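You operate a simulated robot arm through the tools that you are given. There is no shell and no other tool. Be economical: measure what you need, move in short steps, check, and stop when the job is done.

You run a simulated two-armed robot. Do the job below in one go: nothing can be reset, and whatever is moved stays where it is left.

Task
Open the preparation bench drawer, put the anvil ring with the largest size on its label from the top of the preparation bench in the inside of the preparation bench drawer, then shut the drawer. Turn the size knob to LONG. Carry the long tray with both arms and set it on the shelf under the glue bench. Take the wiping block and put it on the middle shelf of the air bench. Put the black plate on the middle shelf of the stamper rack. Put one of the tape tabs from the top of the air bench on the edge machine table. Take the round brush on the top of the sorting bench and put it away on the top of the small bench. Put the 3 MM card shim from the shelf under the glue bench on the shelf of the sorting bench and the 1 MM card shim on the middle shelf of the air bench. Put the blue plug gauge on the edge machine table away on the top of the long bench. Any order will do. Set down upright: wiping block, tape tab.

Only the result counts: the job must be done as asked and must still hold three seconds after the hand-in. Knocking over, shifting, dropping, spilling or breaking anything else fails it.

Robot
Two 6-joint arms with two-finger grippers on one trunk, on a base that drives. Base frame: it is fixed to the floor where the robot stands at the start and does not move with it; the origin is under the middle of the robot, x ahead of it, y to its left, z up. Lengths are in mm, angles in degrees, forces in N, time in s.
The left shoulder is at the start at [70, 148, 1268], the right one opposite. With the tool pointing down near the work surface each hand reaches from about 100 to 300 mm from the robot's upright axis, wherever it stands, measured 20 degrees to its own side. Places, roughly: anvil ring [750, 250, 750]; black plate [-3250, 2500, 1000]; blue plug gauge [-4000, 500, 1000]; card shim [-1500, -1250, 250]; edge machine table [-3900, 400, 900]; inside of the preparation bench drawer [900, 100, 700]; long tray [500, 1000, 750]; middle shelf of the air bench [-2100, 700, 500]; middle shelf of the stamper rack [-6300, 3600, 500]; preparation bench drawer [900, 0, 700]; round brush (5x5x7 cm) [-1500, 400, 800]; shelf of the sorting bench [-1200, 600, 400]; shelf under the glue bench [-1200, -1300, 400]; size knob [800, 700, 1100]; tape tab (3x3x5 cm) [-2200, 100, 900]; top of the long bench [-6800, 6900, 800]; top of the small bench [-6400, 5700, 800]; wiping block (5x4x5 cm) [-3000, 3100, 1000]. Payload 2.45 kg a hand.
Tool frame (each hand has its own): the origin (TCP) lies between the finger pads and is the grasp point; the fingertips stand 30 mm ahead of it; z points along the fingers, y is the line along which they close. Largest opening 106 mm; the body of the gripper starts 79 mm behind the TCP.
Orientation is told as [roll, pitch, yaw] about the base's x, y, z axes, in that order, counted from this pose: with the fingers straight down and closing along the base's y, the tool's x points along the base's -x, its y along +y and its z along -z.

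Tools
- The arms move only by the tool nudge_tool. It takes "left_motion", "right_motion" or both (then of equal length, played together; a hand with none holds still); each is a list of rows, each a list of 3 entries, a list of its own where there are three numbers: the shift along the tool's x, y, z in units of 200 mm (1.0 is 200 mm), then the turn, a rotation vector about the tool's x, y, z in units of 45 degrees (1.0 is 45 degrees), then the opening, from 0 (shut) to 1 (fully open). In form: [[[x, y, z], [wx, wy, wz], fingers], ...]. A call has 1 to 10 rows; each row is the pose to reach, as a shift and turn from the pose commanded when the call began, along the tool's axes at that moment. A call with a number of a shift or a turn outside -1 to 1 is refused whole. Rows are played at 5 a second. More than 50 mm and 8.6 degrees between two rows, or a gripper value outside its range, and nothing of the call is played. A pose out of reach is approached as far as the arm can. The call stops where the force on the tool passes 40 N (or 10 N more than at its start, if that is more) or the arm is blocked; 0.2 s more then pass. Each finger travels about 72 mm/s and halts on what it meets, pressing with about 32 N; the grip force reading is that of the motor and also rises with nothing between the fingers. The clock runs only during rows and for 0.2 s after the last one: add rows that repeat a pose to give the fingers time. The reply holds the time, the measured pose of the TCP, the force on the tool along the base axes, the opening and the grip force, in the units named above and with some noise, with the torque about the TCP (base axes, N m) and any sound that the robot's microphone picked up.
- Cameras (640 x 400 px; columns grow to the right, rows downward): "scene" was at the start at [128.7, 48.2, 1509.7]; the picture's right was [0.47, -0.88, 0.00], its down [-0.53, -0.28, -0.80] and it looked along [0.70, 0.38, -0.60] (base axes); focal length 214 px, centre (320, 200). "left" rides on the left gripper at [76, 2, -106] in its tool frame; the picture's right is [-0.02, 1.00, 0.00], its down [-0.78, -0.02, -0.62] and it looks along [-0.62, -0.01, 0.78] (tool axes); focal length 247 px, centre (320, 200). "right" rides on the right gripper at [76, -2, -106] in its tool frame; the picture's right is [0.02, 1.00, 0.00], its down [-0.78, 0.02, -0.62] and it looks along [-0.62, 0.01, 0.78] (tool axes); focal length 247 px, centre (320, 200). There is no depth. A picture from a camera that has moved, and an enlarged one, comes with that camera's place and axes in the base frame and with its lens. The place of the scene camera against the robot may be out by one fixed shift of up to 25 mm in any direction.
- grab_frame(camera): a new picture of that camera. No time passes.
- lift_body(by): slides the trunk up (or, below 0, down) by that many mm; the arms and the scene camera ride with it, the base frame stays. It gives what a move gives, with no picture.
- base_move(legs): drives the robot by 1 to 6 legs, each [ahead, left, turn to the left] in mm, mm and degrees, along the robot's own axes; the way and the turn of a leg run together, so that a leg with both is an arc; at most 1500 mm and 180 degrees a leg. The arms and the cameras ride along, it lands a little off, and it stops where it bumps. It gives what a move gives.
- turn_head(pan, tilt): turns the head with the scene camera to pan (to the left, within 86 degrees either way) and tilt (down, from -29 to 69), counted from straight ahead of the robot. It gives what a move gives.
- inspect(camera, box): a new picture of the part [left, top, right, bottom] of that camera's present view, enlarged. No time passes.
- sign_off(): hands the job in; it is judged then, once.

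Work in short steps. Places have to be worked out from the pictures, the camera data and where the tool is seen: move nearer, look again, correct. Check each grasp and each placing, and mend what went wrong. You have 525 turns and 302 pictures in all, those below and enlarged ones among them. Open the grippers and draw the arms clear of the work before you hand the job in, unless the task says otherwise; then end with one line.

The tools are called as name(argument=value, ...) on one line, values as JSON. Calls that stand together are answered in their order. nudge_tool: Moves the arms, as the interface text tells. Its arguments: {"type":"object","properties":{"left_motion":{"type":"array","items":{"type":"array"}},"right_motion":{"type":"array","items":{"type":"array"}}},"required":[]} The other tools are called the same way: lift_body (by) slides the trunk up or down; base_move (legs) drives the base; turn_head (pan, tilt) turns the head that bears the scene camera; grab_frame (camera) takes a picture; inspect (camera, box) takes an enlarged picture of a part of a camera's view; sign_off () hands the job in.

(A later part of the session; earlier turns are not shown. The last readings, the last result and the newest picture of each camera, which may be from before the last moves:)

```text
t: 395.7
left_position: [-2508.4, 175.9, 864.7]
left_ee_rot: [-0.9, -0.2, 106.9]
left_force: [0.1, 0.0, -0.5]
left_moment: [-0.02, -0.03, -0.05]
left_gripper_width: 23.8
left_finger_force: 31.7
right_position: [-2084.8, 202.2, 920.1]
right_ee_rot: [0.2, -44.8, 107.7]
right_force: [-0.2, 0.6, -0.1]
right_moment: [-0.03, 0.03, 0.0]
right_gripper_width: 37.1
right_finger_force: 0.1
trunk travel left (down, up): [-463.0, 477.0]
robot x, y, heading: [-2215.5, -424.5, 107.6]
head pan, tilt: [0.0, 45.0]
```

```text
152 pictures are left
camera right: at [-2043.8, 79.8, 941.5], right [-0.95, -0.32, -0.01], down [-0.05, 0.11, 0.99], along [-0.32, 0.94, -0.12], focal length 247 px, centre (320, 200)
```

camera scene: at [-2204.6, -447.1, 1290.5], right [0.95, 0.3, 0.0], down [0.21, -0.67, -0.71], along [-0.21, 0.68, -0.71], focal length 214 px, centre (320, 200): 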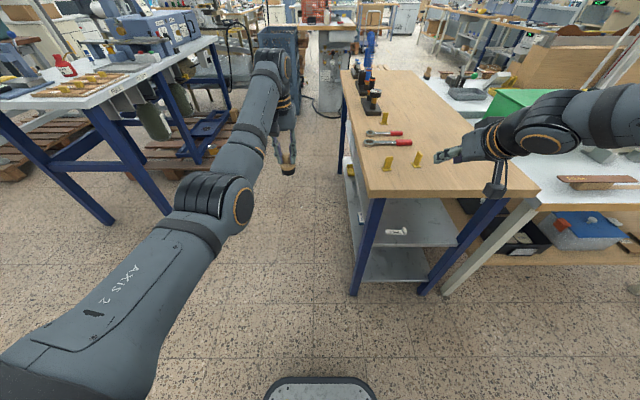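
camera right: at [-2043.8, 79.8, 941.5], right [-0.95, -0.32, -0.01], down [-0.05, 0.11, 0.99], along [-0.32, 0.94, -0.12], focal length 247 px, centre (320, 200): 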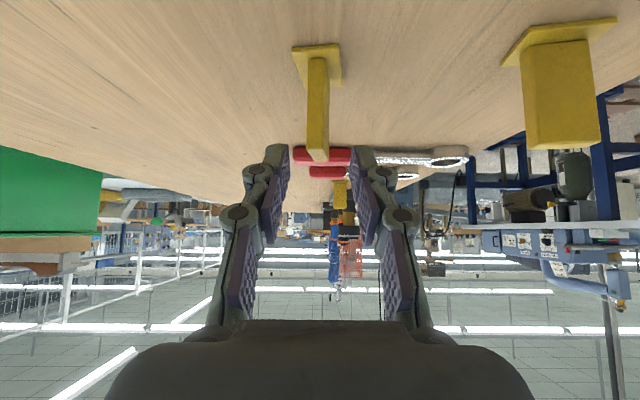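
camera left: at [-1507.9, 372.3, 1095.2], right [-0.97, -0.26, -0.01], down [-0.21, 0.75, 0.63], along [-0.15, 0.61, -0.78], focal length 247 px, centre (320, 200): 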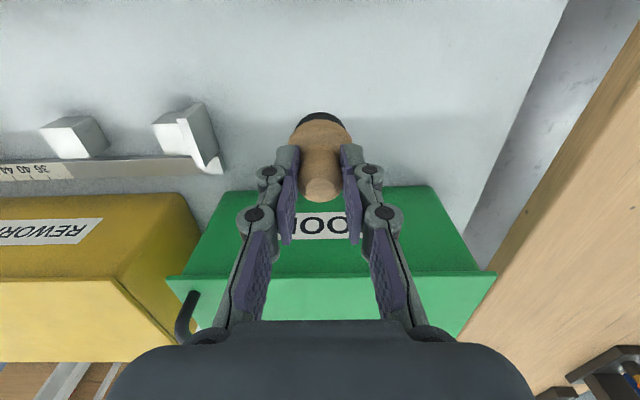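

Aligned. I lower 32 mm and close on the blade.

lift_body(by=-32)

grab_frame(camera="right")

nudge_tool(right_motion=[[[0, 0, 0], [0, 0, 0], 0.2], [[0, 0, 0], [0, 0, 0], 0.05], [[0, 0, 0], [0, 0, 0], 0], [[0, 0, 0], [0, 0, 0], 0]])

lift_body(by=110)

grab_frame(camera="right")

```text
t: 396.5
left_position: [-2508.1, 175.0, 832.1]
left_ee_rot: [-0.9, -0.3, 106.8]
left_force: [0.1, -0.4, -0.5]
left_moment: [0.01, -0.01, 0.0]
left_gripper_width: 24.0
left_finger_force: 31.7
right_position: [-2085.7, 201.4, 888.2]
right_ee_rot: [0.1, -44.8, 107.7]
right_force: [-0.8, 0.4, 2.7]
right_moment: [0.07, -0.05, -0.01]
right_gripper_width: 37.7
right_finger_force: 0.2
trunk travel left (down, up): [-431.0, 509.0]
robot x, y, heading: [-2214.2, -426.8, 107.7]
head pan, tilt: [0.0, 45.0]
```

```text
151 pictures are left
camera right: at [-2043.9, 79.7, 909.8], right [-0.95, -0.32, -0.01], down [-0.05, 0.11, 0.99], along [-0.32, 0.94, -0.12], focal length 247 px, centre (320, 200)
```

right: 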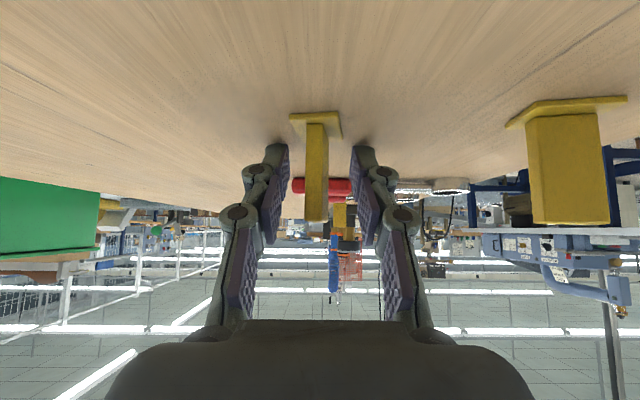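

```text
t: 397.5
left_position: [-2508.7, 175.3, 831.4]
left_ee_rot: [-0.9, -0.3, 106.8]
left_force: [-0.8, -0.5, -0.4]
left_moment: [0.0, 0.03, 0.0]
left_gripper_width: 23.9
left_finger_force: 32.5
right_position: [-2086.1, 200.9, 887.5]
right_ee_rot: [0.2, -44.8, 107.6]
right_force: [0.4, 0.4, 1.1]
right_moment: [0.05, -0.03, -0.01]
right_gripper_width: 6.1
right_finger_force: 32.2
trunk travel left (down, up): [-431.0, 509.0]
robot x, y, heading: [-2217.3, -428.8, 107.6]
head pan, tilt: [0.0, 45.0]
```

```text
t: 398.9
left_position: [-2507.8, 175.9, 942.2]
left_ee_rot: [-0.9, -0.3, 106.8]
left_force: [-0.4, 0.5, -1.1]
left_moment: [0.0, 0.0, 0.01]
left_gripper_width: 23.8
left_finger_force: 32.1
right_position: [-2086.6, 201.9, 997.8]
right_ee_rot: [0.2, -44.7, 107.7]
right_force: [0.8, -0.2, -0.1]
right_moment: [-0.02, -0.03, 0.01]
right_gripper_width: 6.0
right_finger_force: 32.4
trunk travel left (down, up): [-541.0, 399.0]
robot x, y, heading: [-2214.0, -426.7, 107.5]
head pan, tilt: [0.0, 45.0]
```

```text
150 pictures are left
camera right: at [-2043.8, 80.1, 1019.3], right [-0.95, -0.32, -0.01], down [-0.05, 0.11, 0.99], along [-0.32, 0.94, -0.12], focal length 247 px, centre (320, 200)
```

right: 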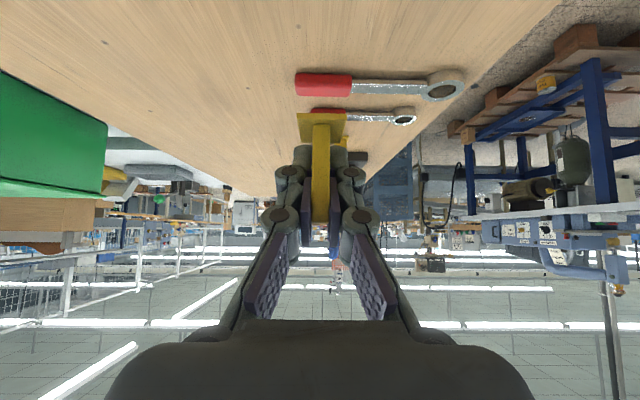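

The tape tab is held upright. I back off 300 mm and turn left towards the edge machine table.

base_move(legs=[[-300, 0, 0], [0, 0, 48]])

turn_head(pan=0, tilt=25)

grab_frame(camera="scene")

```text
t: 403.1
left_position: [-2770.8, -527.4, 941.9]
left_ee_rot: [-0.9, -0.2, 155.0]
left_force: [0.6, -0.3, -1.1]
left_moment: [0.01, 0.0, 0.0]
left_gripper_width: 24.0
left_finger_force: 32.2
right_position: [-2508.3, -196.1, 998.5]
right_ee_rot: [0.2, -44.8, 156.0]
right_force: [-0.1, 0.3, 0.6]
right_moment: [-0.03, 0.03, 0.0]
right_gripper_width: 6.1
right_finger_force: 32.2
trunk travel left (down, up): [-541.0, 399.0]
robot x, y, heading: [-2126.8, -710.3, 155.6]
head pan, tilt: [0.0, 45.0]
```

```text
t: 404.0
left_position: [-2770.4, -527.3, 942.2]
left_ee_rot: [-0.9, -0.3, 155.1]
left_force: [-0.4, 0.5, -1.2]
left_moment: [-0.01, 0.0, 0.02]
left_gripper_width: 24.0
left_finger_force: 31.9
right_position: [-2508.3, -194.5, 997.7]
right_ee_rot: [0.3, -44.8, 156.0]
right_force: [0.3, -0.8, 0.4]
right_moment: [0.01, -0.02, 0.01]
right_gripper_width: 5.9
right_finger_force: 32.1
trunk travel left (down, up): [-541.0, 399.0]
robot x, y, heading: [-2125.2, -708.2, 155.6]
head pan, tilt: [0.0, 25.0]
```

```text
149 pictures are left
camera scene: at [-2254.6, -643.7, 1328.9], right [0.41, 0.91, 0.0], down [0.39, -0.17, -0.91], along [-0.83, 0.37, -0.42], focal length 214 px, centre (320, 200)
```

scene: 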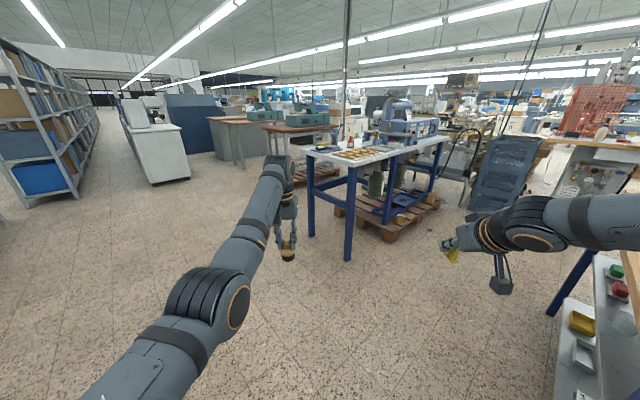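

The edge machine table is ahead (top with yellow parts and a red bottle). I raise the hands 160 mm and drive over to face its near end.

lift_body(by=160)

base_move(legs=[[1100, 300, 0], [510, 200, 0], [0, 0, -49]])

turn_head(pan=0, tilt=40)

grab_frame(camera="scene")

```text
t: 405.8
left_position: [-2771.4, -527.1, 1102.3]
left_ee_rot: [-0.9, -0.3, 155.1]
left_force: [-0.7, 0.3, -0.5]
left_moment: [0.0, -0.02, 0.04]
left_gripper_width: 24.1
left_finger_force: 32.3
right_position: [-2508.6, -194.7, 1157.8]
right_ee_rot: [0.2, -44.8, 155.9]
right_force: [0.1, 0.0, -0.1]
right_moment: [0.0, -0.03, 0.0]
right_gripper_width: 5.8
right_finger_force: 31.9
trunk travel left (down, up): [-701.0, 239.0]
robot x, y, heading: [-2123.8, -706.6, 155.7]
head pan, tilt: [0.0, 25.0]
```

```text
t: 416.6
left_position: [-4079.8, 120.9, 1102.2]
left_ee_rot: [-1.0, -0.4, 105.7]
left_force: [0.3, -0.1, -1.3]
left_moment: [0.03, 0.01, 0.0]
left_gripper_width: 23.8
left_finger_force: 32.2
right_position: [-3656.0, 139.0, 1157.7]
right_ee_rot: [0.2, -44.8, 106.6]
right_force: [-0.7, -0.2, -0.6]
right_moment: [-0.02, -0.02, 0.0]
right_gripper_width: 6.2
right_finger_force: 32.1
trunk travel left (down, up): [-701.0, 239.0]
robot x, y, heading: [-3798.5, -484.9, 106.4]
head pan, tilt: [0.0, 25.0]
```

```text
t: 417.4
left_position: [-4078.9, 120.6, 1102.0]
left_ee_rot: [-0.8, -0.3, 105.7]
left_force: [-0.3, -0.4, -0.3]
left_moment: [-0.03, 0.0, 0.01]
left_gripper_width: 23.9
left_finger_force: 31.7
right_position: [-3657.1, 139.3, 1158.5]
right_ee_rot: [0.2, -44.8, 106.6]
right_force: [-0.2, -0.2, 0.2]
right_moment: [0.01, -0.01, 0.03]
right_gripper_width: 6.0
right_finger_force: 32.0
trunk travel left (down, up): [-701.0, 239.0]
robot x, y, heading: [-3794.5, -484.3, 106.4]
head pan, tilt: [0.0, 40.0]
```

```text
148 pictures are left
camera scene: at [-3834.5, -349.2, 1465.7], right [0.96, 0.28, 0.0], down [0.18, -0.62, -0.77], along [-0.22, 0.74, -0.64], focal length 214 px, centre (320, 200)
```

scene: 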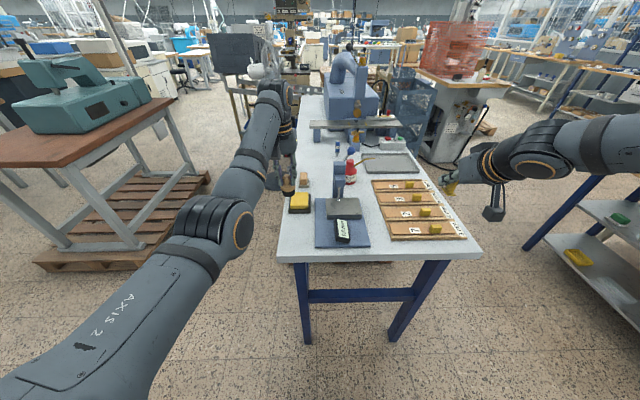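

I zoom on the table to find the blue plug gauge and free space.

inspect(camera="scene", box=[270, 120, 430, 260])

```text
2.86 times, centred on (350, 190) of scene
camera zoom: at [-3834.5, -349.2, 1465.7], right [0.96, 0.28, 0.0], down [0.18, -0.62, -0.77], along [-0.22, 0.74, -0.64], focal length 613 px, centre (234, 229)
```

zoom: 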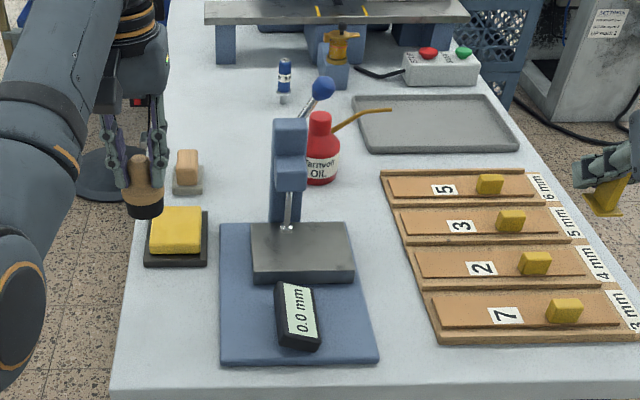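

The blue plug gauge stands about 700 mm in from this end, so I'll reach it from the table's left side later. First the tape tab goes on the free spot at the front left; I shift left 381 and ahead 97.

base_move(legs=[[0, 381, 0], [97, 0, 0]])

lift_body(by=-150)

grab_frame(camera="right")

grab_frame(camera="scene")

```text
t: 420.5
left_position: [-4475.7, 104.3, 1102.5]
left_ee_rot: [-1.1, -0.4, 105.7]
left_force: [0.0, 0.2, -0.3]
left_moment: [-0.01, 0.01, 0.02]
left_gripper_width: 24.0
left_finger_force: 32.0
right_position: [-4053.0, 122.6, 1159.0]
right_ee_rot: [0.1, -44.9, 106.7]
right_force: [0.5, -0.4, 0.2]
right_moment: [0.03, 0.03, 0.0]
right_gripper_width: 5.8
right_finger_force: 31.8
trunk travel left (down, up): [-701.0, 239.0]
robot x, y, heading: [-4195.4, -501.4, 106.6]
head pan, tilt: [0.0, 40.0]
```

```text
t: 422.3
left_position: [-4475.9, 106.1, 951.8]
left_ee_rot: [-0.9, -0.3, 105.8]
left_force: [-0.5, 0.1, -0.4]
left_moment: [0.02, -0.02, 0.0]
left_gripper_width: 24.0
left_finger_force: 31.9
right_position: [-4053.8, 124.0, 1008.0]
right_ee_rot: [0.1, -44.8, 106.8]
right_force: [0.7, 0.2, -0.6]
right_moment: [0.0, -0.05, 0.0]
right_gripper_width: 6.1
right_finger_force: 32.3
trunk travel left (down, up): [-551.0, 389.0]
robot x, y, heading: [-4198.8, -499.1, 106.4]
head pan, tilt: [0.0, 40.0]
```

```text
146 pictures are left
camera right: at [-4013.5, 1.6, 1029.5], right [-0.95, -0.3, -0.01], down [-0.05, 0.11, 0.99], along [-0.3, 0.95, -0.12], focal length 247 px, centre (320, 200)
```

right: 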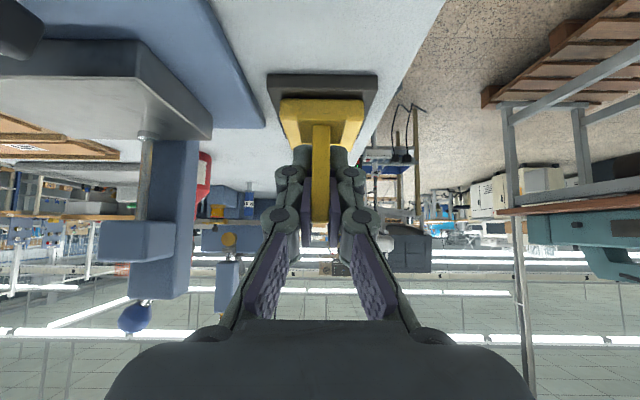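

```text
145 pictures are left
camera scene: at [-4230.8, -364.2, 1315.7], right [0.96, 0.28, 0.0], down [0.18, -0.62, -0.77], along [-0.22, 0.73, -0.64], focal length 214 px, centre (320, 200)
```

scene: 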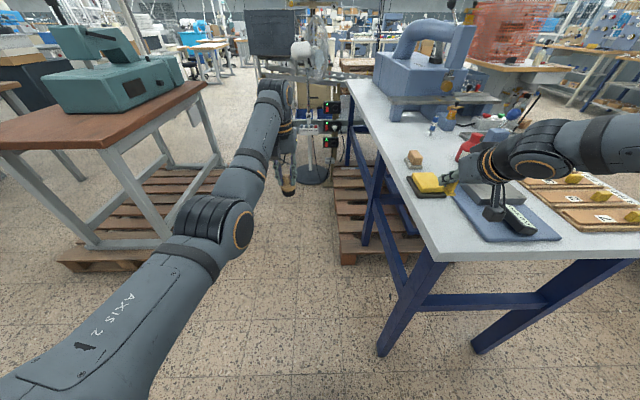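

The spot below is clear on all sides. I lower towards the table by feel.

lift_body(by=-68)

lift_body(by=-7)

grab_frame(camera="right")

```text
t: 423.5
left_position: [-4475.9, 105.0, 885.6]
left_ee_rot: [-0.9, -0.5, 105.8]
left_force: [0.2, 0.2, -0.4]
left_moment: [-0.04, -0.01, 0.01]
left_gripper_width: 23.8
left_finger_force: 31.7
right_position: [-4052.9, 125.4, 947.7]
right_ee_rot: [0.0, -45.7, 106.7]
right_force: [-1.7, -3.0, 9.7]
right_moment: [-0.32, -0.07, -0.04]
right_gripper_width: 6.1
right_finger_force: 32.5
trunk travel left (down, up): [-484.0, 456.0]
robot x, y, heading: [-4194.8, -503.8, 106.4]
head pan, tilt: [0.0, 40.0]
stopped: the force on the tool passed its limit at 42 N (the readings are from after the stop); the commanded pose is now the measured one
```

```text
t: 424.1
left_position: [-4475.5, 104.1, 878.8]
left_ee_rot: [-1.0, -0.5, 105.7]
left_force: [-0.1, -0.7, -1.8]
left_moment: [-0.01, -0.01, -0.03]
left_gripper_width: 23.8
left_finger_force: 32.0
right_position: [-4051.3, 128.9, 947.5]
right_ee_rot: [-0.1, -46.6, 106.9]
right_force: [-2.2, -4.2, 14.8]
right_moment: [-0.38, -0.04, -0.04]
right_gripper_width: 6.1
right_finger_force: 31.5
trunk travel left (down, up): [-477.0, 463.0]
robot x, y, heading: [-4196.3, -500.2, 106.2]
head pan, tilt: [0.0, 40.0]
stopped: the force on the tool passed its limit at 40 N (the readings are from after the stop); the commanded pose is now the measured one
```

```text
144 pictures are left
camera right: at [-4012.9, 5.0, 964.6], right [-0.95, -0.3, -0.02], down [-0.04, 0.08, 1.0], along [-0.3, 0.95, -0.09], focal length 247 px, centre (320, 200)
```

right: 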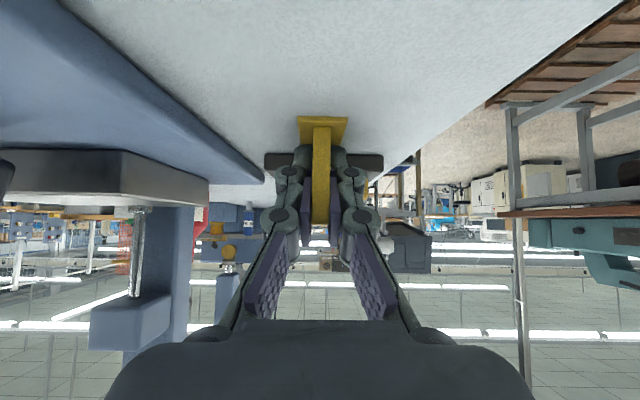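

The table was higher than estimated; the tab is pressed on it. I raise 8 mm to relieve, then release.

lift_body(by=8)

inspect(camera="right", box=[260, 80, 380, 180])

```text
t: 424.7
left_position: [-4475.2, 105.5, 885.5]
left_ee_rot: [-0.9, -0.3, 105.9]
left_force: [0.1, -0.5, -0.7]
left_moment: [0.0, 0.0, 0.01]
left_gripper_width: 24.0
left_finger_force: 32.4
right_position: [-4051.9, 130.0, 952.0]
right_ee_rot: [-0.1, -46.2, 106.8]
right_force: [-1.3, -0.4, 0.6]
right_moment: [0.02, 0.02, -0.02]
right_gripper_width: 6.0
right_finger_force: 31.8
trunk travel left (down, up): [-485.0, 455.0]
robot x, y, heading: [-4191.5, -501.4, 106.6]
head pan, tilt: [0.0, 40.0]
```

```text
4.00 times, centred on (320, 130) of right
camera zoom: at [-4012.6, 6.2, 969.9], right [-0.95, -0.3, -0.02], down [-0.04, 0.08, 1.0], along [-0.3, 0.95, -0.09], focal length 988 px, centre (320, 480)
```

zoom: 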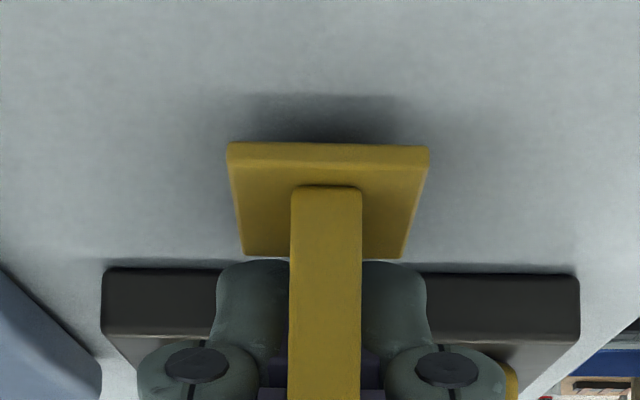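

The commanded pose kept a 1.4° tilt. I level it and set down gently in 3 mm steps.

nudge_tool(right_motion=[[[0, 0, 0], [0, 0.015, 0], 0], [[0, 0, 0], [0, 0.031, 0], 0], [[0, 0, 0], [0, 0.031, 0], 0]])

lift_body(by=-4)

```text
t: 425.5
left_position: [-4475.5, 105.6, 886.2]
left_ee_rot: [-0.9, -0.2, 105.8]
left_force: [0.3, 0.4, -0.5]
left_moment: [0.04, -0.04, 0.0]
left_gripper_width: 23.9
left_finger_force: 32.2
right_position: [-4051.7, 129.2, 950.5]
right_ee_rot: [-0.1, -44.9, 106.8]
right_force: [1.1, 0.0, -0.6]
right_moment: [0.02, 0.0, 0.0]
right_gripper_width: 5.9
right_finger_force: 31.6
trunk travel left (down, up): [-485.0, 455.0]
robot x, y, heading: [-4191.1, -500.9, 106.4]
head pan, tilt: [0.0, 40.0]
```

```text
t: 426.0
left_position: [-4474.9, 105.1, 882.0]
left_ee_rot: [-0.9, -0.3, 105.8]
left_force: [0.5, -0.4, -1.5]
left_moment: [0.01, -0.03, 0.01]
left_gripper_width: 24.0
left_finger_force: 32.0
right_position: [-4052.6, 128.9, 947.6]
right_ee_rot: [0.0, -44.9, 106.8]
right_force: [-0.4, 0.7, 2.8]
right_moment: [0.04, 0.04, 0.02]
right_gripper_width: 6.1
right_finger_force: 31.2
trunk travel left (down, up): [-481.0, 459.0]
robot x, y, heading: [-4194.5, -504.8, 106.5]
head pan, tilt: [0.0, 40.0]
```

Light contact, level. I release it and rise.

nudge_tool(right_motion=[[[0, 0, 0], [0, 0, 0], 0.12], [[0, 0, 0], [0, 0, 0], 0.3], [[0, 0, 0], [0, 0, 0], 0.35], [[0, 0, 0], [0, 0, 0], 0.35]])

lift_body(by=80)

grab_frame(camera="right")

```text
t: 427.0
left_position: [-4476.1, 104.5, 882.4]
left_ee_rot: [-0.9, -0.5, 105.8]
left_force: [0.1, -0.3, -0.7]
left_moment: [0.0, 0.0, -0.01]
left_gripper_width: 24.0
left_finger_force: 31.8
right_position: [-4052.5, 127.7, 947.7]
right_ee_rot: [-0.1, -44.9, 106.8]
right_force: [0.0, 2.5, 4.6]
right_moment: [0.12, 0.04, -0.01]
right_gripper_width: 36.9
right_finger_force: 0.0
trunk travel left (down, up): [-481.0, 459.0]
robot x, y, heading: [-4193.6, -499.6, 106.3]
head pan, tilt: [0.0, 40.0]
```

```text
t: 428.2
left_position: [-4476.6, 106.2, 962.2]
left_ee_rot: [-0.9, -0.3, 105.8]
left_force: [-0.8, 0.6, -1.3]
left_moment: [0.01, 0.01, -0.01]
left_gripper_width: 24.0
left_finger_force: 31.8
right_position: [-4052.9, 129.1, 1028.2]
right_ee_rot: [-0.2, -44.8, 106.9]
right_force: [-1.1, 0.7, -0.4]
right_moment: [0.01, -0.04, 0.02]
right_gripper_width: 37.1
right_finger_force: 0.1
trunk travel left (down, up): [-561.0, 379.0]
robot x, y, heading: [-4193.7, -502.3, 106.5]
head pan, tilt: [0.0, 40.0]
```

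```text
142 pictures are left
camera right: at [-4012.9, 7.0, 1048.4], right [-0.95, -0.3, -0.02], down [-0.05, 0.11, 0.99], along [-0.3, 0.95, -0.12], focal length 247 px, centre (320, 200)
```

right: 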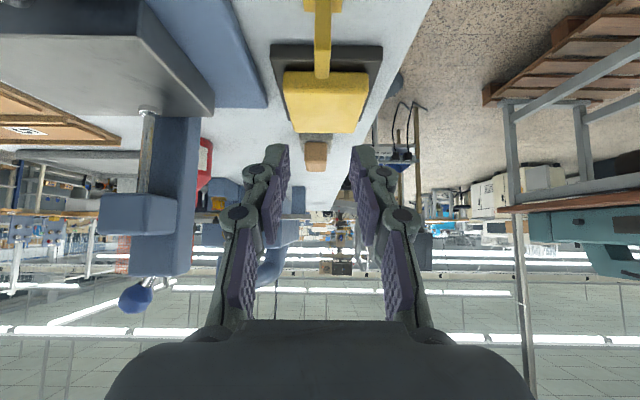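

The tab stands on the table. Now I go round to the table's left side for the gauge: raise the hands, strafe left and drive forward, then look.

lift_body(by=120)

base_move(legs=[[-60, 200, 0], [600, 0, 0]])

turn_head(pan=-40, tilt=40)

grab_frame(camera="scene")

```text
t: 429.7
left_position: [-4474.8, 105.6, 1083.3]
left_ee_rot: [-0.9, -0.2, 105.7]
left_force: [0.0, 0.2, 0.2]
left_moment: [-0.04, 0.01, -0.01]
left_gripper_width: 24.0
left_finger_force: 32.1
right_position: [-4052.4, 130.3, 1146.6]
right_ee_rot: [-0.1, -44.7, 106.8]
right_force: [-0.3, -0.4, -0.5]
right_moment: [0.01, -0.02, 0.0]
right_gripper_width: 37.1
right_finger_force: 0.0
trunk travel left (down, up): [-681.0, 259.0]
robot x, y, heading: [-4192.7, -501.1, 106.3]
head pan, tilt: [0.0, 40.0]
```

```text
t: 434.3
left_position: [-4831.9, 562.0, 1081.9]
left_ee_rot: [-0.9, -0.4, 106.7]
left_force: [0.0, -0.5, -0.9]
left_moment: [0.01, 0.0, 0.0]
left_gripper_width: 23.8
left_finger_force: 32.3
right_position: [-4408.5, 591.2, 1148.2]
right_ee_rot: [-0.1, -44.8, 107.7]
right_force: [-0.2, 0.4, 0.9]
right_moment: [-0.03, 0.0, 0.01]
right_gripper_width: 37.0
right_finger_force: 0.1
trunk travel left (down, up): [-681.0, 259.0]
robot x, y, heading: [-4541.1, -38.0, 107.3]
head pan, tilt: [0.0, 40.0]
```

```text
t: 435.4
left_position: [-4832.1, 561.6, 1081.1]
left_ee_rot: [-1.0, -0.3, 106.6]
left_force: [-0.6, 0.5, -0.6]
left_moment: [0.02, 0.01, 0.01]
left_gripper_width: 23.8
left_finger_force: 32.2
right_position: [-4409.1, 592.0, 1148.4]
right_ee_rot: [-0.1, -44.8, 107.7]
right_force: [-0.4, 0.4, 0.0]
right_moment: [-0.02, -0.04, -0.03]
right_gripper_width: 37.2
right_finger_force: 0.1
trunk travel left (down, up): [-681.0, 259.0]
robot x, y, heading: [-4542.0, -44.9, 107.3]
head pan, tilt: [-40.0, 40.0]
```

```text
141 pictures are left
camera scene: at [-4521.5, 93.4, 1445.5], right [0.92, -0.38, 0.0], down [-0.25, -0.59, -0.77], along [0.29, 0.71, -0.64], focal length 214 px, centre (320, 200)
```

scene: 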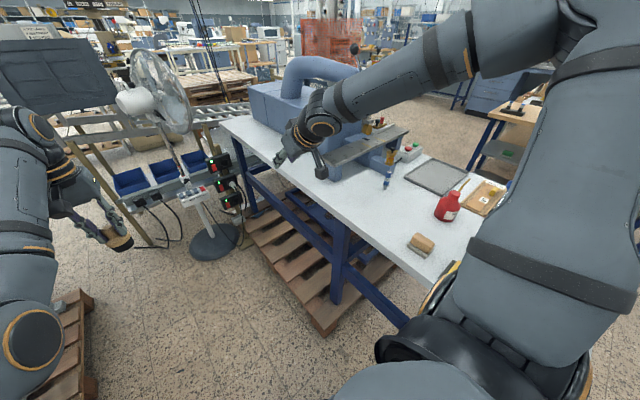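

I can see the gauge. I zoom in on it.

inspect(camera="scene", box=[350, 140, 450, 210])

grab_frame(camera="right")

```text
5.71 times, centred on (400, 175) of scene
camera zoom: at [-4521.5, 93.4, 1445.5], right [0.92, -0.38, 0.0], down [-0.25, -0.59, -0.77], along [0.29, 0.71, -0.64], focal length 1226 px, centre (-137, 343)
```

zoom: 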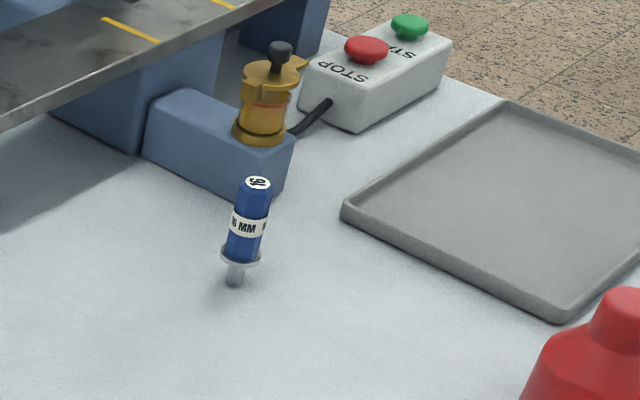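

```text
139 pictures are left
camera right: at [-4367.6, 470.3, 1168.7], right [-0.95, -0.32, -0.02], down [-0.05, 0.11, 0.99], along [-0.31, 0.94, -0.12], focal length 247 px, centre (320, 200)
```

right: 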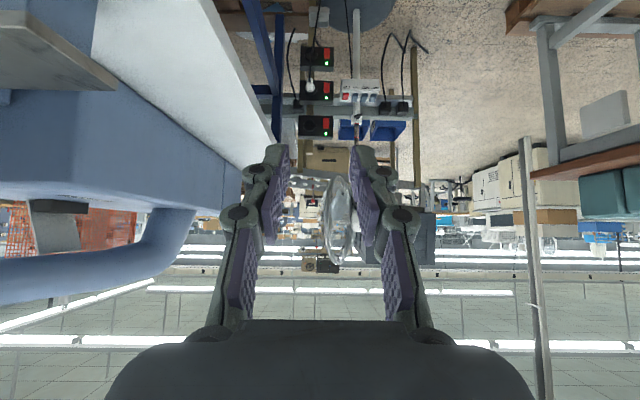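

The gauge stands near (-4026, 663), just before the machine block. I turn right 28° so the right hand comes over the table diagonally, and look with the right camera.

base_move(legs=[[0, 0, -28], [60, -60, 0]])

grab_frame(camera="right")

turn_head(pan=-20, tilt=50)

grab_frame(camera="scene")

```text
t: 437.9
left_position: [-4437.5, 674.2, 1083.6]
left_ee_rot: [-0.9, -0.4, 77.9]
left_force: [0.3, 0.6, 0.2]
left_moment: [0.01, 0.03, -0.01]
left_gripper_width: 24.0
left_finger_force: 32.1
right_position: [-4050.9, 497.3, 1148.4]
right_ee_rot: [-0.1, -44.9, 79.1]
right_force: [0.1, 0.0, 1.1]
right_moment: [-0.01, 0.02, -0.02]
right_gripper_width: 36.8
right_finger_force: 0.0
trunk travel left (down, up): [-681.0, 259.0]
robot x, y, heading: [-4470.1, 8.3, 78.5]
head pan, tilt: [-40.0, 40.0]
```

```text
138 pictures are left
camera right: at [-4073.8, 370.9, 1169.5], right [-0.98, 0.18, -0.02], down [0.0, 0.12, 0.99], along [0.18, 0.98, -0.12], focal length 247 px, centre (320, 200)
```

right: 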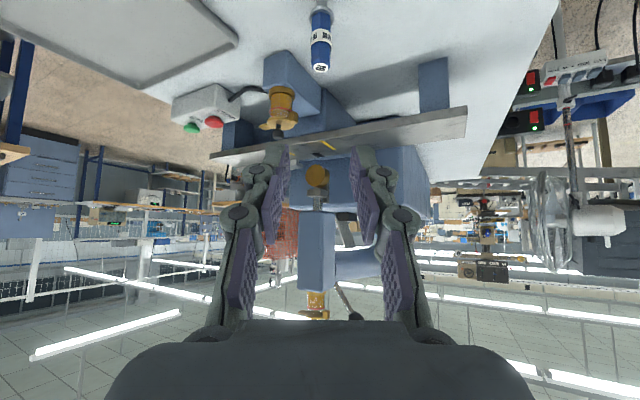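

```text
t: 438.7
left_position: [-4436.0, 675.8, 1081.9]
left_ee_rot: [-0.7, -0.3, 78.0]
left_force: [-0.3, -0.4, -0.1]
left_moment: [0.0, 0.01, -0.02]
left_gripper_width: 23.8
left_finger_force: 32.0
right_position: [-4049.7, 498.5, 1147.4]
right_ee_rot: [-0.1, -44.8, 79.0]
right_force: [0.3, -0.6, 0.1]
right_moment: [0.0, 0.02, 0.02]
right_gripper_width: 36.8
right_finger_force: 0.1
trunk travel left (down, up): [-681.0, 259.0]
robot x, y, heading: [-4471.9, 6.3, 78.5]
head pan, tilt: [-20.0, 50.0]
```

```text
137 pictures are left
camera scene: at [-4417.7, 130.0, 1431.3], right [0.85, -0.52, 0.0], down [-0.4, -0.65, -0.64], along [0.34, 0.55, -0.77], focal length 214 px, centre (320, 200)
```

scene: 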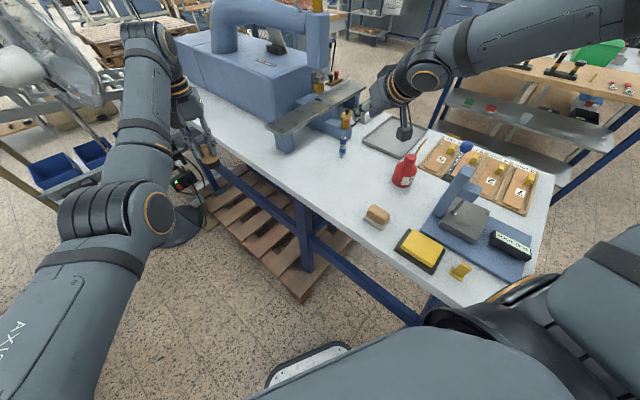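

The gauge is at (-4023, 623), z 912–991, exactly in line. I drive 127 mm ahead over it and lower in stages.

base_move(legs=[[125, -2, 0]])

lift_body(by=-130)

grab_frame(camera="right")

grab_frame(camera="scene")

```text
t: 440.0
left_position: [-4410.2, 795.1, 1082.8]
left_ee_rot: [-0.8, -0.2, 78.0]
left_force: [0.6, 0.6, -0.3]
left_moment: [-0.01, -0.01, 0.01]
left_gripper_width: 23.7
left_finger_force: 31.8
right_position: [-4024.4, 618.1, 1147.9]
right_ee_rot: [-0.2, -45.0, 79.1]
right_force: [-0.3, 0.5, -0.2]
right_moment: [0.01, 0.0, -0.01]
right_gripper_width: 37.0
right_finger_force: 0.1
trunk travel left (down, up): [-681.0, 259.0]
robot x, y, heading: [-4445.7, 124.8, 78.6]
head pan, tilt: [-20.0, 50.0]
```

```text
t: 441.5
left_position: [-4409.2, 795.6, 952.5]
left_ee_rot: [-0.9, -0.4, 78.0]
left_force: [0.3, -0.7, -0.4]
left_moment: [0.0, 0.04, -0.04]
left_gripper_width: 24.1
left_finger_force: 31.9
right_position: [-4023.8, 620.1, 1016.4]
right_ee_rot: [-0.1, -44.8, 78.9]
right_force: [1.6, -0.6, -0.3]
right_moment: [-0.01, 0.0, -0.01]
right_gripper_width: 36.9
right_finger_force: 0.0
trunk travel left (down, up): [-551.0, 389.0]
robot x, y, heading: [-4441.6, 126.5, 78.5]
head pan, tilt: [-20.0, 50.0]
```

```text
136 pictures are left
camera right: at [-4046.8, 493.0, 1039.0], right [-0.98, 0.18, -0.02], down [0.0, 0.12, 0.99], along [0.18, 0.98, -0.12], focal length 247 px, centre (320, 200)
```

right: 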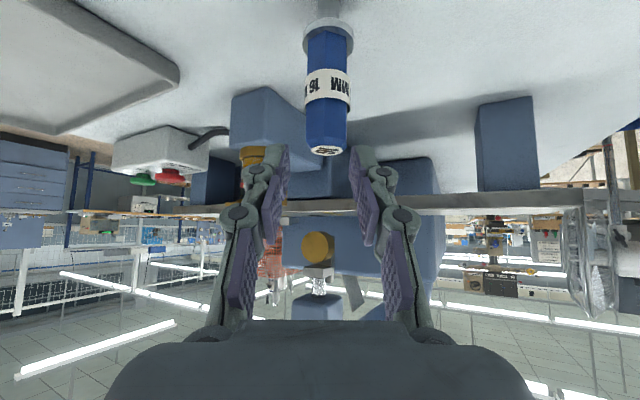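

```text
135 pictures are left
camera scene: at [-4392.1, 250.4, 1301.4], right [0.85, -0.52, 0.0], down [-0.4, -0.65, -0.64], along [0.33, 0.55, -0.77], focal length 214 px, centre (320, 200)
```

scene: 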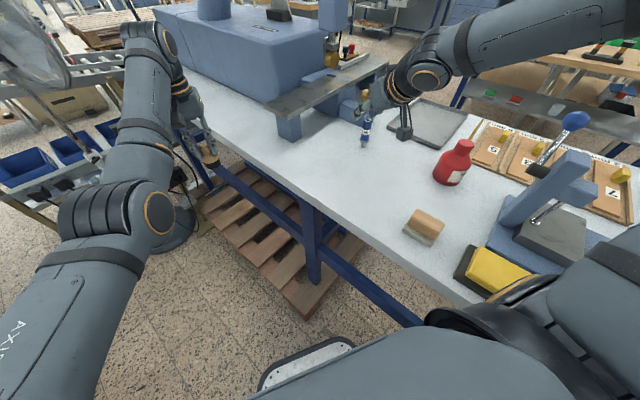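

The gauge is between the fingers' path and the brush is clear of the table edge. I lower 48 mm, grip the gauge and lift.

lift_body(by=-46)

nudge_tool(right_motion=[[[0, 0, 0], [0, 0, 0], 0.25], [[0, 0, 0], [0, 0, 0], 0.1], [[0, 0, 0], [0, 0, 0], 0.05], [[0, 0, 0], [0, 0, 0], 0.05]])

lift_body(by=150)

grab_frame(camera="right")

```text
t: 442.4
left_position: [-4410.5, 796.6, 908.9]
left_ee_rot: [-0.9, -0.4, 78.0]
left_force: [0.8, -0.9, -1.2]
left_moment: [0.01, 0.0, -0.01]
left_gripper_width: 23.8
left_finger_force: 32.2
right_position: [-4024.3, 619.1, 971.3]
right_ee_rot: [-0.1, -44.9, 79.0]
right_force: [-0.5, -0.1, -0.5]
right_moment: [-0.02, 0.01, -0.04]
right_gripper_width: 37.3
right_finger_force: 0.1
trunk travel left (down, up): [-505.0, 435.0]
robot x, y, heading: [-4444.6, 128.4, 78.4]
head pan, tilt: [-20.0, 50.0]
```

```text
t: 443.4
left_position: [-4410.9, 797.5, 906.3]
left_ee_rot: [-0.8, -0.3, 78.0]
left_force: [-0.9, 0.7, -0.7]
left_moment: [0.02, 0.06, -0.02]
left_gripper_width: 23.7
left_finger_force: 31.6
right_position: [-4024.6, 619.4, 971.9]
right_ee_rot: [-0.2, -44.8, 79.0]
right_force: [-0.3, 0.1, 0.7]
right_moment: [-0.02, 0.03, -0.06]
right_gripper_width: 18.6
right_finger_force: 32.2
trunk travel left (down, up): [-505.0, 435.0]
robot x, y, heading: [-4439.4, 126.2, 78.7]
head pan, tilt: [-20.0, 50.0]
```

```text
t: 445.2
left_position: [-4409.9, 797.2, 1056.9]
left_ee_rot: [-0.8, -0.3, 78.0]
left_force: [0.9, 0.3, -0.7]
left_moment: [-0.03, 0.01, 0.0]
left_gripper_width: 23.6
left_finger_force: 31.6
right_position: [-4023.2, 619.7, 1122.2]
right_ee_rot: [-0.1, -44.7, 79.0]
right_force: [0.4, 0.7, -0.9]
right_moment: [0.0, 0.04, -0.01]
right_gripper_width: 18.5
right_finger_force: 31.9
trunk travel left (down, up): [-655.0, 285.0]
robot x, y, heading: [-4443.1, 130.7, 78.7]
head pan, tilt: [-20.0, 50.0]
```

```text
134 pictures are left
camera right: at [-4046.6, 493.5, 1142.6], right [-0.98, 0.18, -0.02], down [0.01, 0.12, 0.99], along [0.18, 0.98, -0.12], focal length 247 px, centre (320, 200)
```

right: 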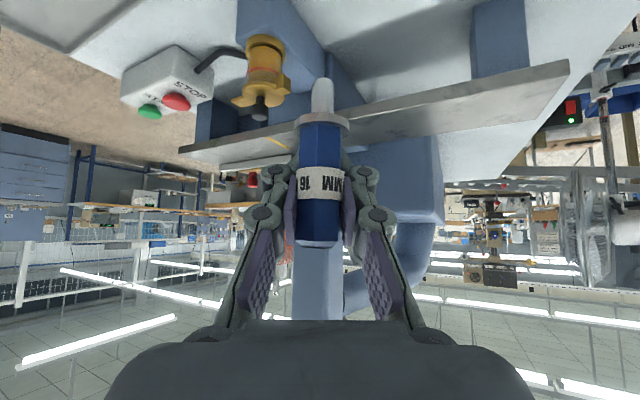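

The gauge is held. I back away from the table, raise the trunk for a higher view, and look for a way towards the far benches.

base_move(legs=[[-200, 0, 0], [0, 250, 28]])

lift_body(by=260)

turn_head(pan=5, tilt=15)

grab_frame(camera="scene")

turn_head(pan=60, tilt=15)

grab_frame(camera="scene")

```text
t: 448.2
left_position: [-5013.9, 527.7, 1057.5]
left_ee_rot: [-0.8, -0.3, 105.9]
left_force: [0.1, 0.7, -0.1]
left_moment: [-0.02, 0.02, 0.03]
left_gripper_width: 24.0
left_finger_force: 32.1
right_position: [-4591.1, 551.5, 1122.1]
right_ee_rot: [-0.1, -44.8, 106.8]
right_force: [0.1, 0.6, -0.3]
right_moment: [0.02, 0.01, 0.01]
right_gripper_width: 18.4
right_finger_force: 31.5
trunk travel left (down, up): [-655.0, 285.0]
robot x, y, heading: [-4731.5, -77.9, 106.6]
head pan, tilt: [-20.0, 50.0]
```

```text
t: 450.9
left_position: [-5014.5, 527.8, 1315.4]
left_ee_rot: [-0.8, -0.3, 105.8]
left_force: [-0.3, 0.4, -0.5]
left_moment: [-0.01, 0.02, -0.01]
left_gripper_width: 23.8
left_finger_force: 32.1
right_position: [-4592.8, 551.5, 1380.7]
right_ee_rot: [-0.1, -44.8, 107.0]
right_force: [0.1, 0.0, -0.2]
right_moment: [0.02, 0.01, 0.03]
right_gripper_width: 18.5
right_finger_force: 31.6
trunk travel left (down, up): [-915.0, 25.0]
robot x, y, heading: [-4728.2, -79.2, 106.4]
head pan, tilt: [-20.0, 50.0]
```

```text
t: 451.9
left_position: [-5014.7, 527.2, 1316.3]
left_ee_rot: [-0.9, -0.2, 105.8]
left_force: [-1.1, -0.2, -0.3]
left_moment: [0.02, -0.01, 0.0]
left_gripper_width: 23.8
left_finger_force: 31.7
right_position: [-4590.2, 551.7, 1380.8]
right_ee_rot: [-0.1, -44.8, 106.9]
right_force: [-0.9, 0.2, -0.5]
right_moment: [0.01, 0.01, 0.03]
right_gripper_width: 18.7
right_finger_force: 31.7
trunk travel left (down, up): [-915.0, 25.0]
robot x, y, heading: [-4731.9, -79.7, 106.6]
head pan, tilt: [5.0, 15.0]
```

```text
133 pictures are left
camera scene: at [-4778.7, 62.9, 1718.9], right [0.93, 0.37, 0.0], down [0.1, -0.24, -0.97], along [-0.35, 0.9, -0.26], focal length 214 px, centre (320, 200)
```

scene: 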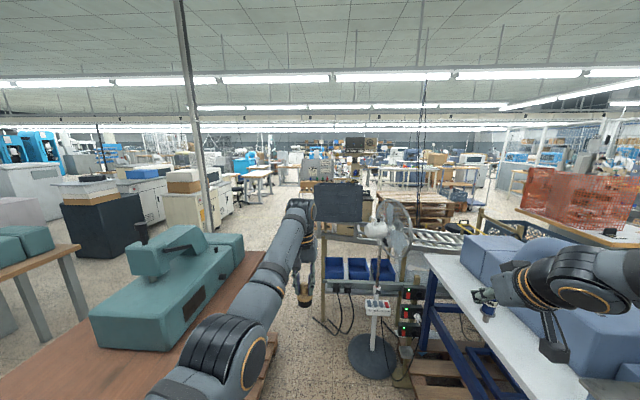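

```text
t: 453.1
left_position: [-5014.3, 527.0, 1316.8]
left_ee_rot: [-0.8, -0.3, 105.9]
left_force: [0.7, -0.6, -0.4]
left_moment: [-0.01, 0.0, 0.03]
left_gripper_width: 23.8
left_finger_force: 32.1
right_position: [-4591.1, 551.4, 1381.0]
right_ee_rot: [-0.1, -44.8, 106.9]
right_force: [-0.7, -0.8, -0.5]
right_moment: [0.02, 0.0, 0.01]
right_gripper_width: 18.5
right_finger_force: 31.8
trunk travel left (down, up): [-915.0, 25.0]
robot x, y, heading: [-4736.4, -82.3, 106.7]
head pan, tilt: [60.0, 15.0]
```

```text
132 pictures are left
camera scene: at [-4835.3, -2.1, 1719.0], right [0.23, 0.97, 0.0], down [0.25, -0.06, -0.97], along [-0.94, 0.23, -0.26], focal length 214 px, centre (320, 200)
```

scene: 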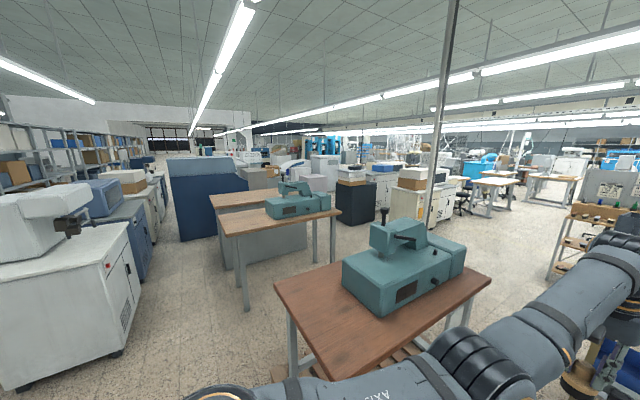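

There is a gap between the brown bench on the left and the roller rack with the monitor on the right that leads to open floor. I turn left along it and move up to its mouth, then check again.

base_move(legs=[[0, 0, 36.5], [600, -420, 0]])

turn_head(pan=-5, tilt=35)

grab_frame(camera="scene")

```text
t: 458.8
left_position: [-5546.6, 936.5, 1317.9]
left_ee_rot: [-1.0, -0.5, 142.3]
left_force: [-0.5, 0.5, -0.5]
left_moment: [0.04, -0.04, 0.03]
left_gripper_width: 23.8
left_finger_force: 32.0
right_position: [-5220.4, 1206.3, 1381.7]
right_ee_rot: [-0.1, -44.9, 143.3]
right_force: [0.3, 0.0, -0.8]
right_moment: [0.0, -0.01, -0.02]
right_gripper_width: 18.5
right_finger_force: 32.9
trunk travel left (down, up): [-915.0, 25.0]
robot x, y, heading: [-4957.4, 619.4, 143.1]
head pan, tilt: [60.0, 15.0]
```

```text
t: 460.2
left_position: [-5547.2, 937.9, 1316.1]
left_ee_rot: [-0.9, -0.3, 142.4]
left_force: [0.3, 0.2, -1.1]
left_moment: [0.02, 0.01, -0.02]
left_gripper_width: 23.8
left_finger_force: 32.1
right_position: [-5221.0, 1208.9, 1381.9]
right_ee_rot: [-0.1, -44.7, 143.5]
right_force: [-0.4, -0.5, -0.6]
right_moment: [0.03, 0.0, -0.01]
right_gripper_width: 18.5
right_finger_force: 32.0
trunk travel left (down, up): [-915.0, 25.0]
robot x, y, heading: [-4961.1, 614.7, 143.3]
head pan, tilt: [-5.0, 35.0]
```

```text
131 pictures are left
camera scene: at [-5063.1, 713.8, 1687.1], right [0.67, 0.74, 0.0], down [0.43, -0.38, -0.82], along [-0.61, 0.55, -0.57], focal length 214 px, centre (320, 200)
```

scene: 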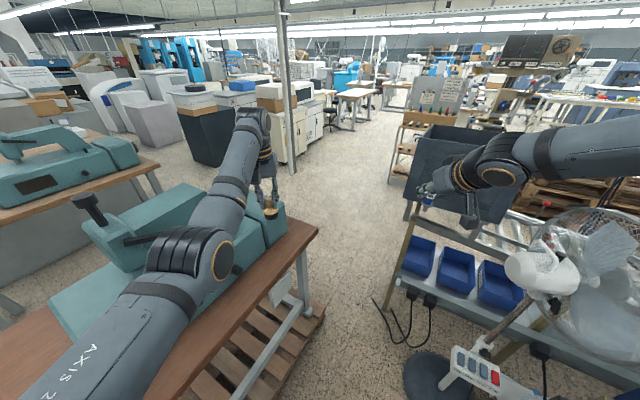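

That gap is too tight for the base (about 520 mm between pallet and rack). I go back and take the wide main aisle instead: back out, turn, and drive along the corridor.

base_move(legs=[[-1161, 838, 0], [0, 0, -127], [1450, -93, 0], [1450, -93, 0]])

turn_head(pan=0, tilt=25)

grab_frame(camera="scene")

```text
t: 486.3
left_position: [-1071.8, 78.9, 1316.4]
left_ee_rot: [-0.9, -0.4, 13.5]
left_force: [0.2, -0.4, -1.1]
left_moment: [-0.02, -0.05, 0.0]
left_gripper_width: 23.8
left_finger_force: 31.9
right_position: [-1065.7, -344.4, 1383.1]
right_ee_rot: [0.0, -44.9, 14.3]
right_force: [-0.1, -0.2, -0.8]
right_moment: [-0.02, 0.0, -0.01]
right_gripper_width: 15.9
right_finger_force: 32.6
trunk travel left (down, up): [-915.0, 25.0]
robot x, y, heading: [-1694.2, -173.8, 14.0]
head pan, tilt: [-5.0, 35.0]
```

```text
t: 487.0
left_position: [-1072.3, 79.9, 1317.0]
left_ee_rot: [-0.9, -0.4, 13.5]
left_force: [0.9, -0.6, -0.6]
left_moment: [0.0, -0.01, 0.0]
left_gripper_width: 24.0
left_finger_force: 32.2
right_position: [-1065.1, -344.0, 1381.7]
right_ee_rot: [-0.1, -44.7, 14.4]
right_force: [-0.5, 0.9, -0.7]
right_moment: [0.02, -0.02, 0.01]
right_gripper_width: 16.1
right_finger_force: 31.7
trunk travel left (down, up): [-915.0, 25.0]
robot x, y, heading: [-1688.1, -178.0, 14.0]
head pan, tilt: [0.0, 25.0]
```

```text
130 pictures are left
camera scene: at [-1549.8, -134.5, 1702.8], right [0.24, -0.97, 0.0], down [-0.41, -0.1, -0.91], along [0.88, 0.22, -0.42], focal length 214 px, centre (320, 200)
```

scene: 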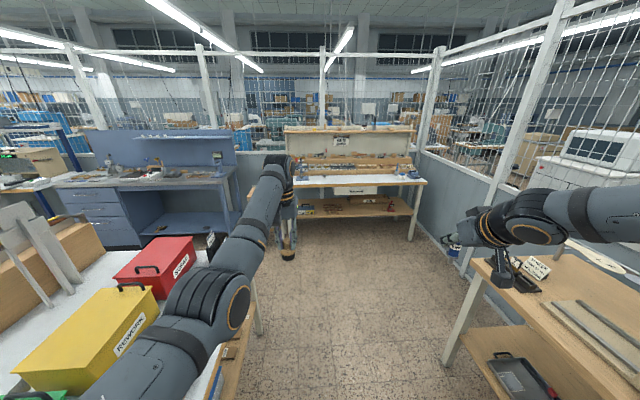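

The right grip width changed slightly, so I check the gauge.

grab_frame(camera="right")

grab_frame(camera="left")

```text
129 pictures are left
camera right: at [-1189.9, -377.3, 1402.9], right [-0.26, 0.96, -0.02], down [0.11, 0.05, 0.99], along [0.96, 0.26, -0.12], focal length 247 px, centre (320, 200)
```

right: 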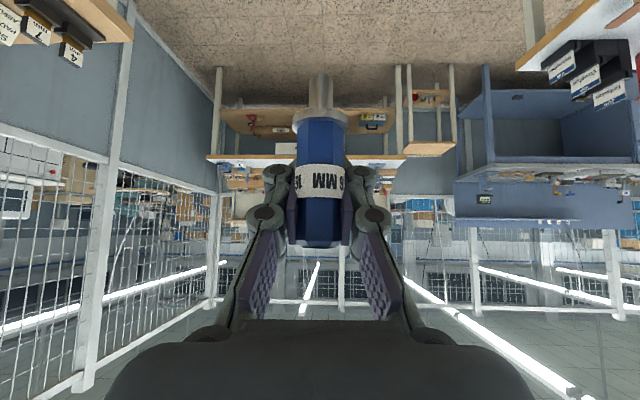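

```text
128 pictures are left
camera left: at [-1146.5, 65.4, 1423.1], right [-0.21, 0.98, -0.01], down [0.76, 0.17, 0.63], along [0.61, 0.12, -0.78], focal length 247 px, centre (320, 200)
```

left: 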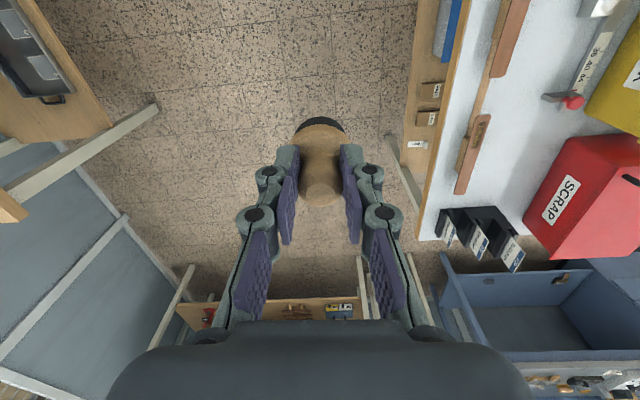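

The gauge only rotated slightly in the grip; both items are secure. I continue to the main aisle and turn north.

base_move(legs=[[1200, 30, 0], [520, 20, 0], [0, 0, 92]])

turn_head(pan=0, tilt=20)

grab_frame(camera="scene")

```text
t: 499.6
left_position: [-286.7, 898.4, 1316.3]
left_ee_rot: [-0.8, -0.3, 104.2]
left_force: [-0.1, -0.3, -1.8]
left_moment: [0.0, 0.01, -0.02]
left_gripper_width: 23.8
left_finger_force: 31.9
right_position: [138.1, 909.9, 1380.8]
right_ee_rot: [0.0, -44.8, 105.1]
right_force: [0.0, -0.3, -1.3]
right_moment: [0.0, -0.02, 0.02]
right_gripper_width: 16.5
right_finger_force: 32.3
trunk travel left (down, up): [-915.0, 25.0]
robot x, y, heading: [-24.0, 284.1, 105.0]
head pan, tilt: [0.0, 25.0]
```

```text
t: 500.3
left_position: [-287.0, 897.6, 1315.9]
left_ee_rot: [-0.8, -0.3, 104.1]
left_force: [0.2, 1.2, -0.7]
left_moment: [-0.03, 0.01, -0.02]
left_gripper_width: 24.0
left_finger_force: 31.6
right_position: [136.6, 910.2, 1381.8]
right_ee_rot: [-0.1, -44.7, 105.2]
right_force: [-0.5, 0.2, -0.8]
right_moment: [0.01, 0.01, -0.03]
right_gripper_width: 16.0
right_finger_force: 31.9
trunk travel left (down, up): [-915.0, 25.0]
robot x, y, heading: [-19.3, 284.0, 105.1]
head pan, tilt: [0.0, 20.0]
```

```text
127 pictures are left
camera scene: at [-56.9, 429.5, 1710.8], right [0.97, 0.26, 0.0], down [0.09, -0.33, -0.94], along [-0.24, 0.91, -0.34], focal length 214 px, centre (320, 200)
```

scene: 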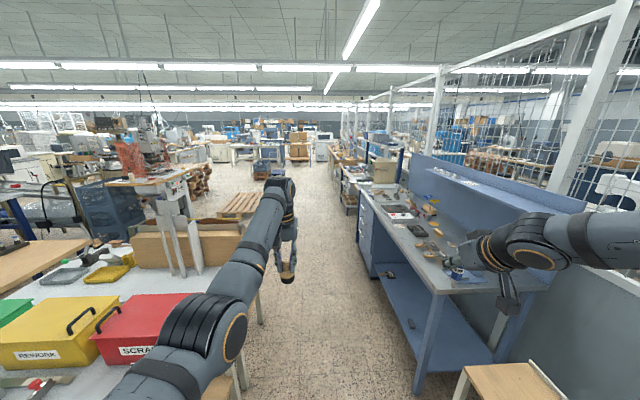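

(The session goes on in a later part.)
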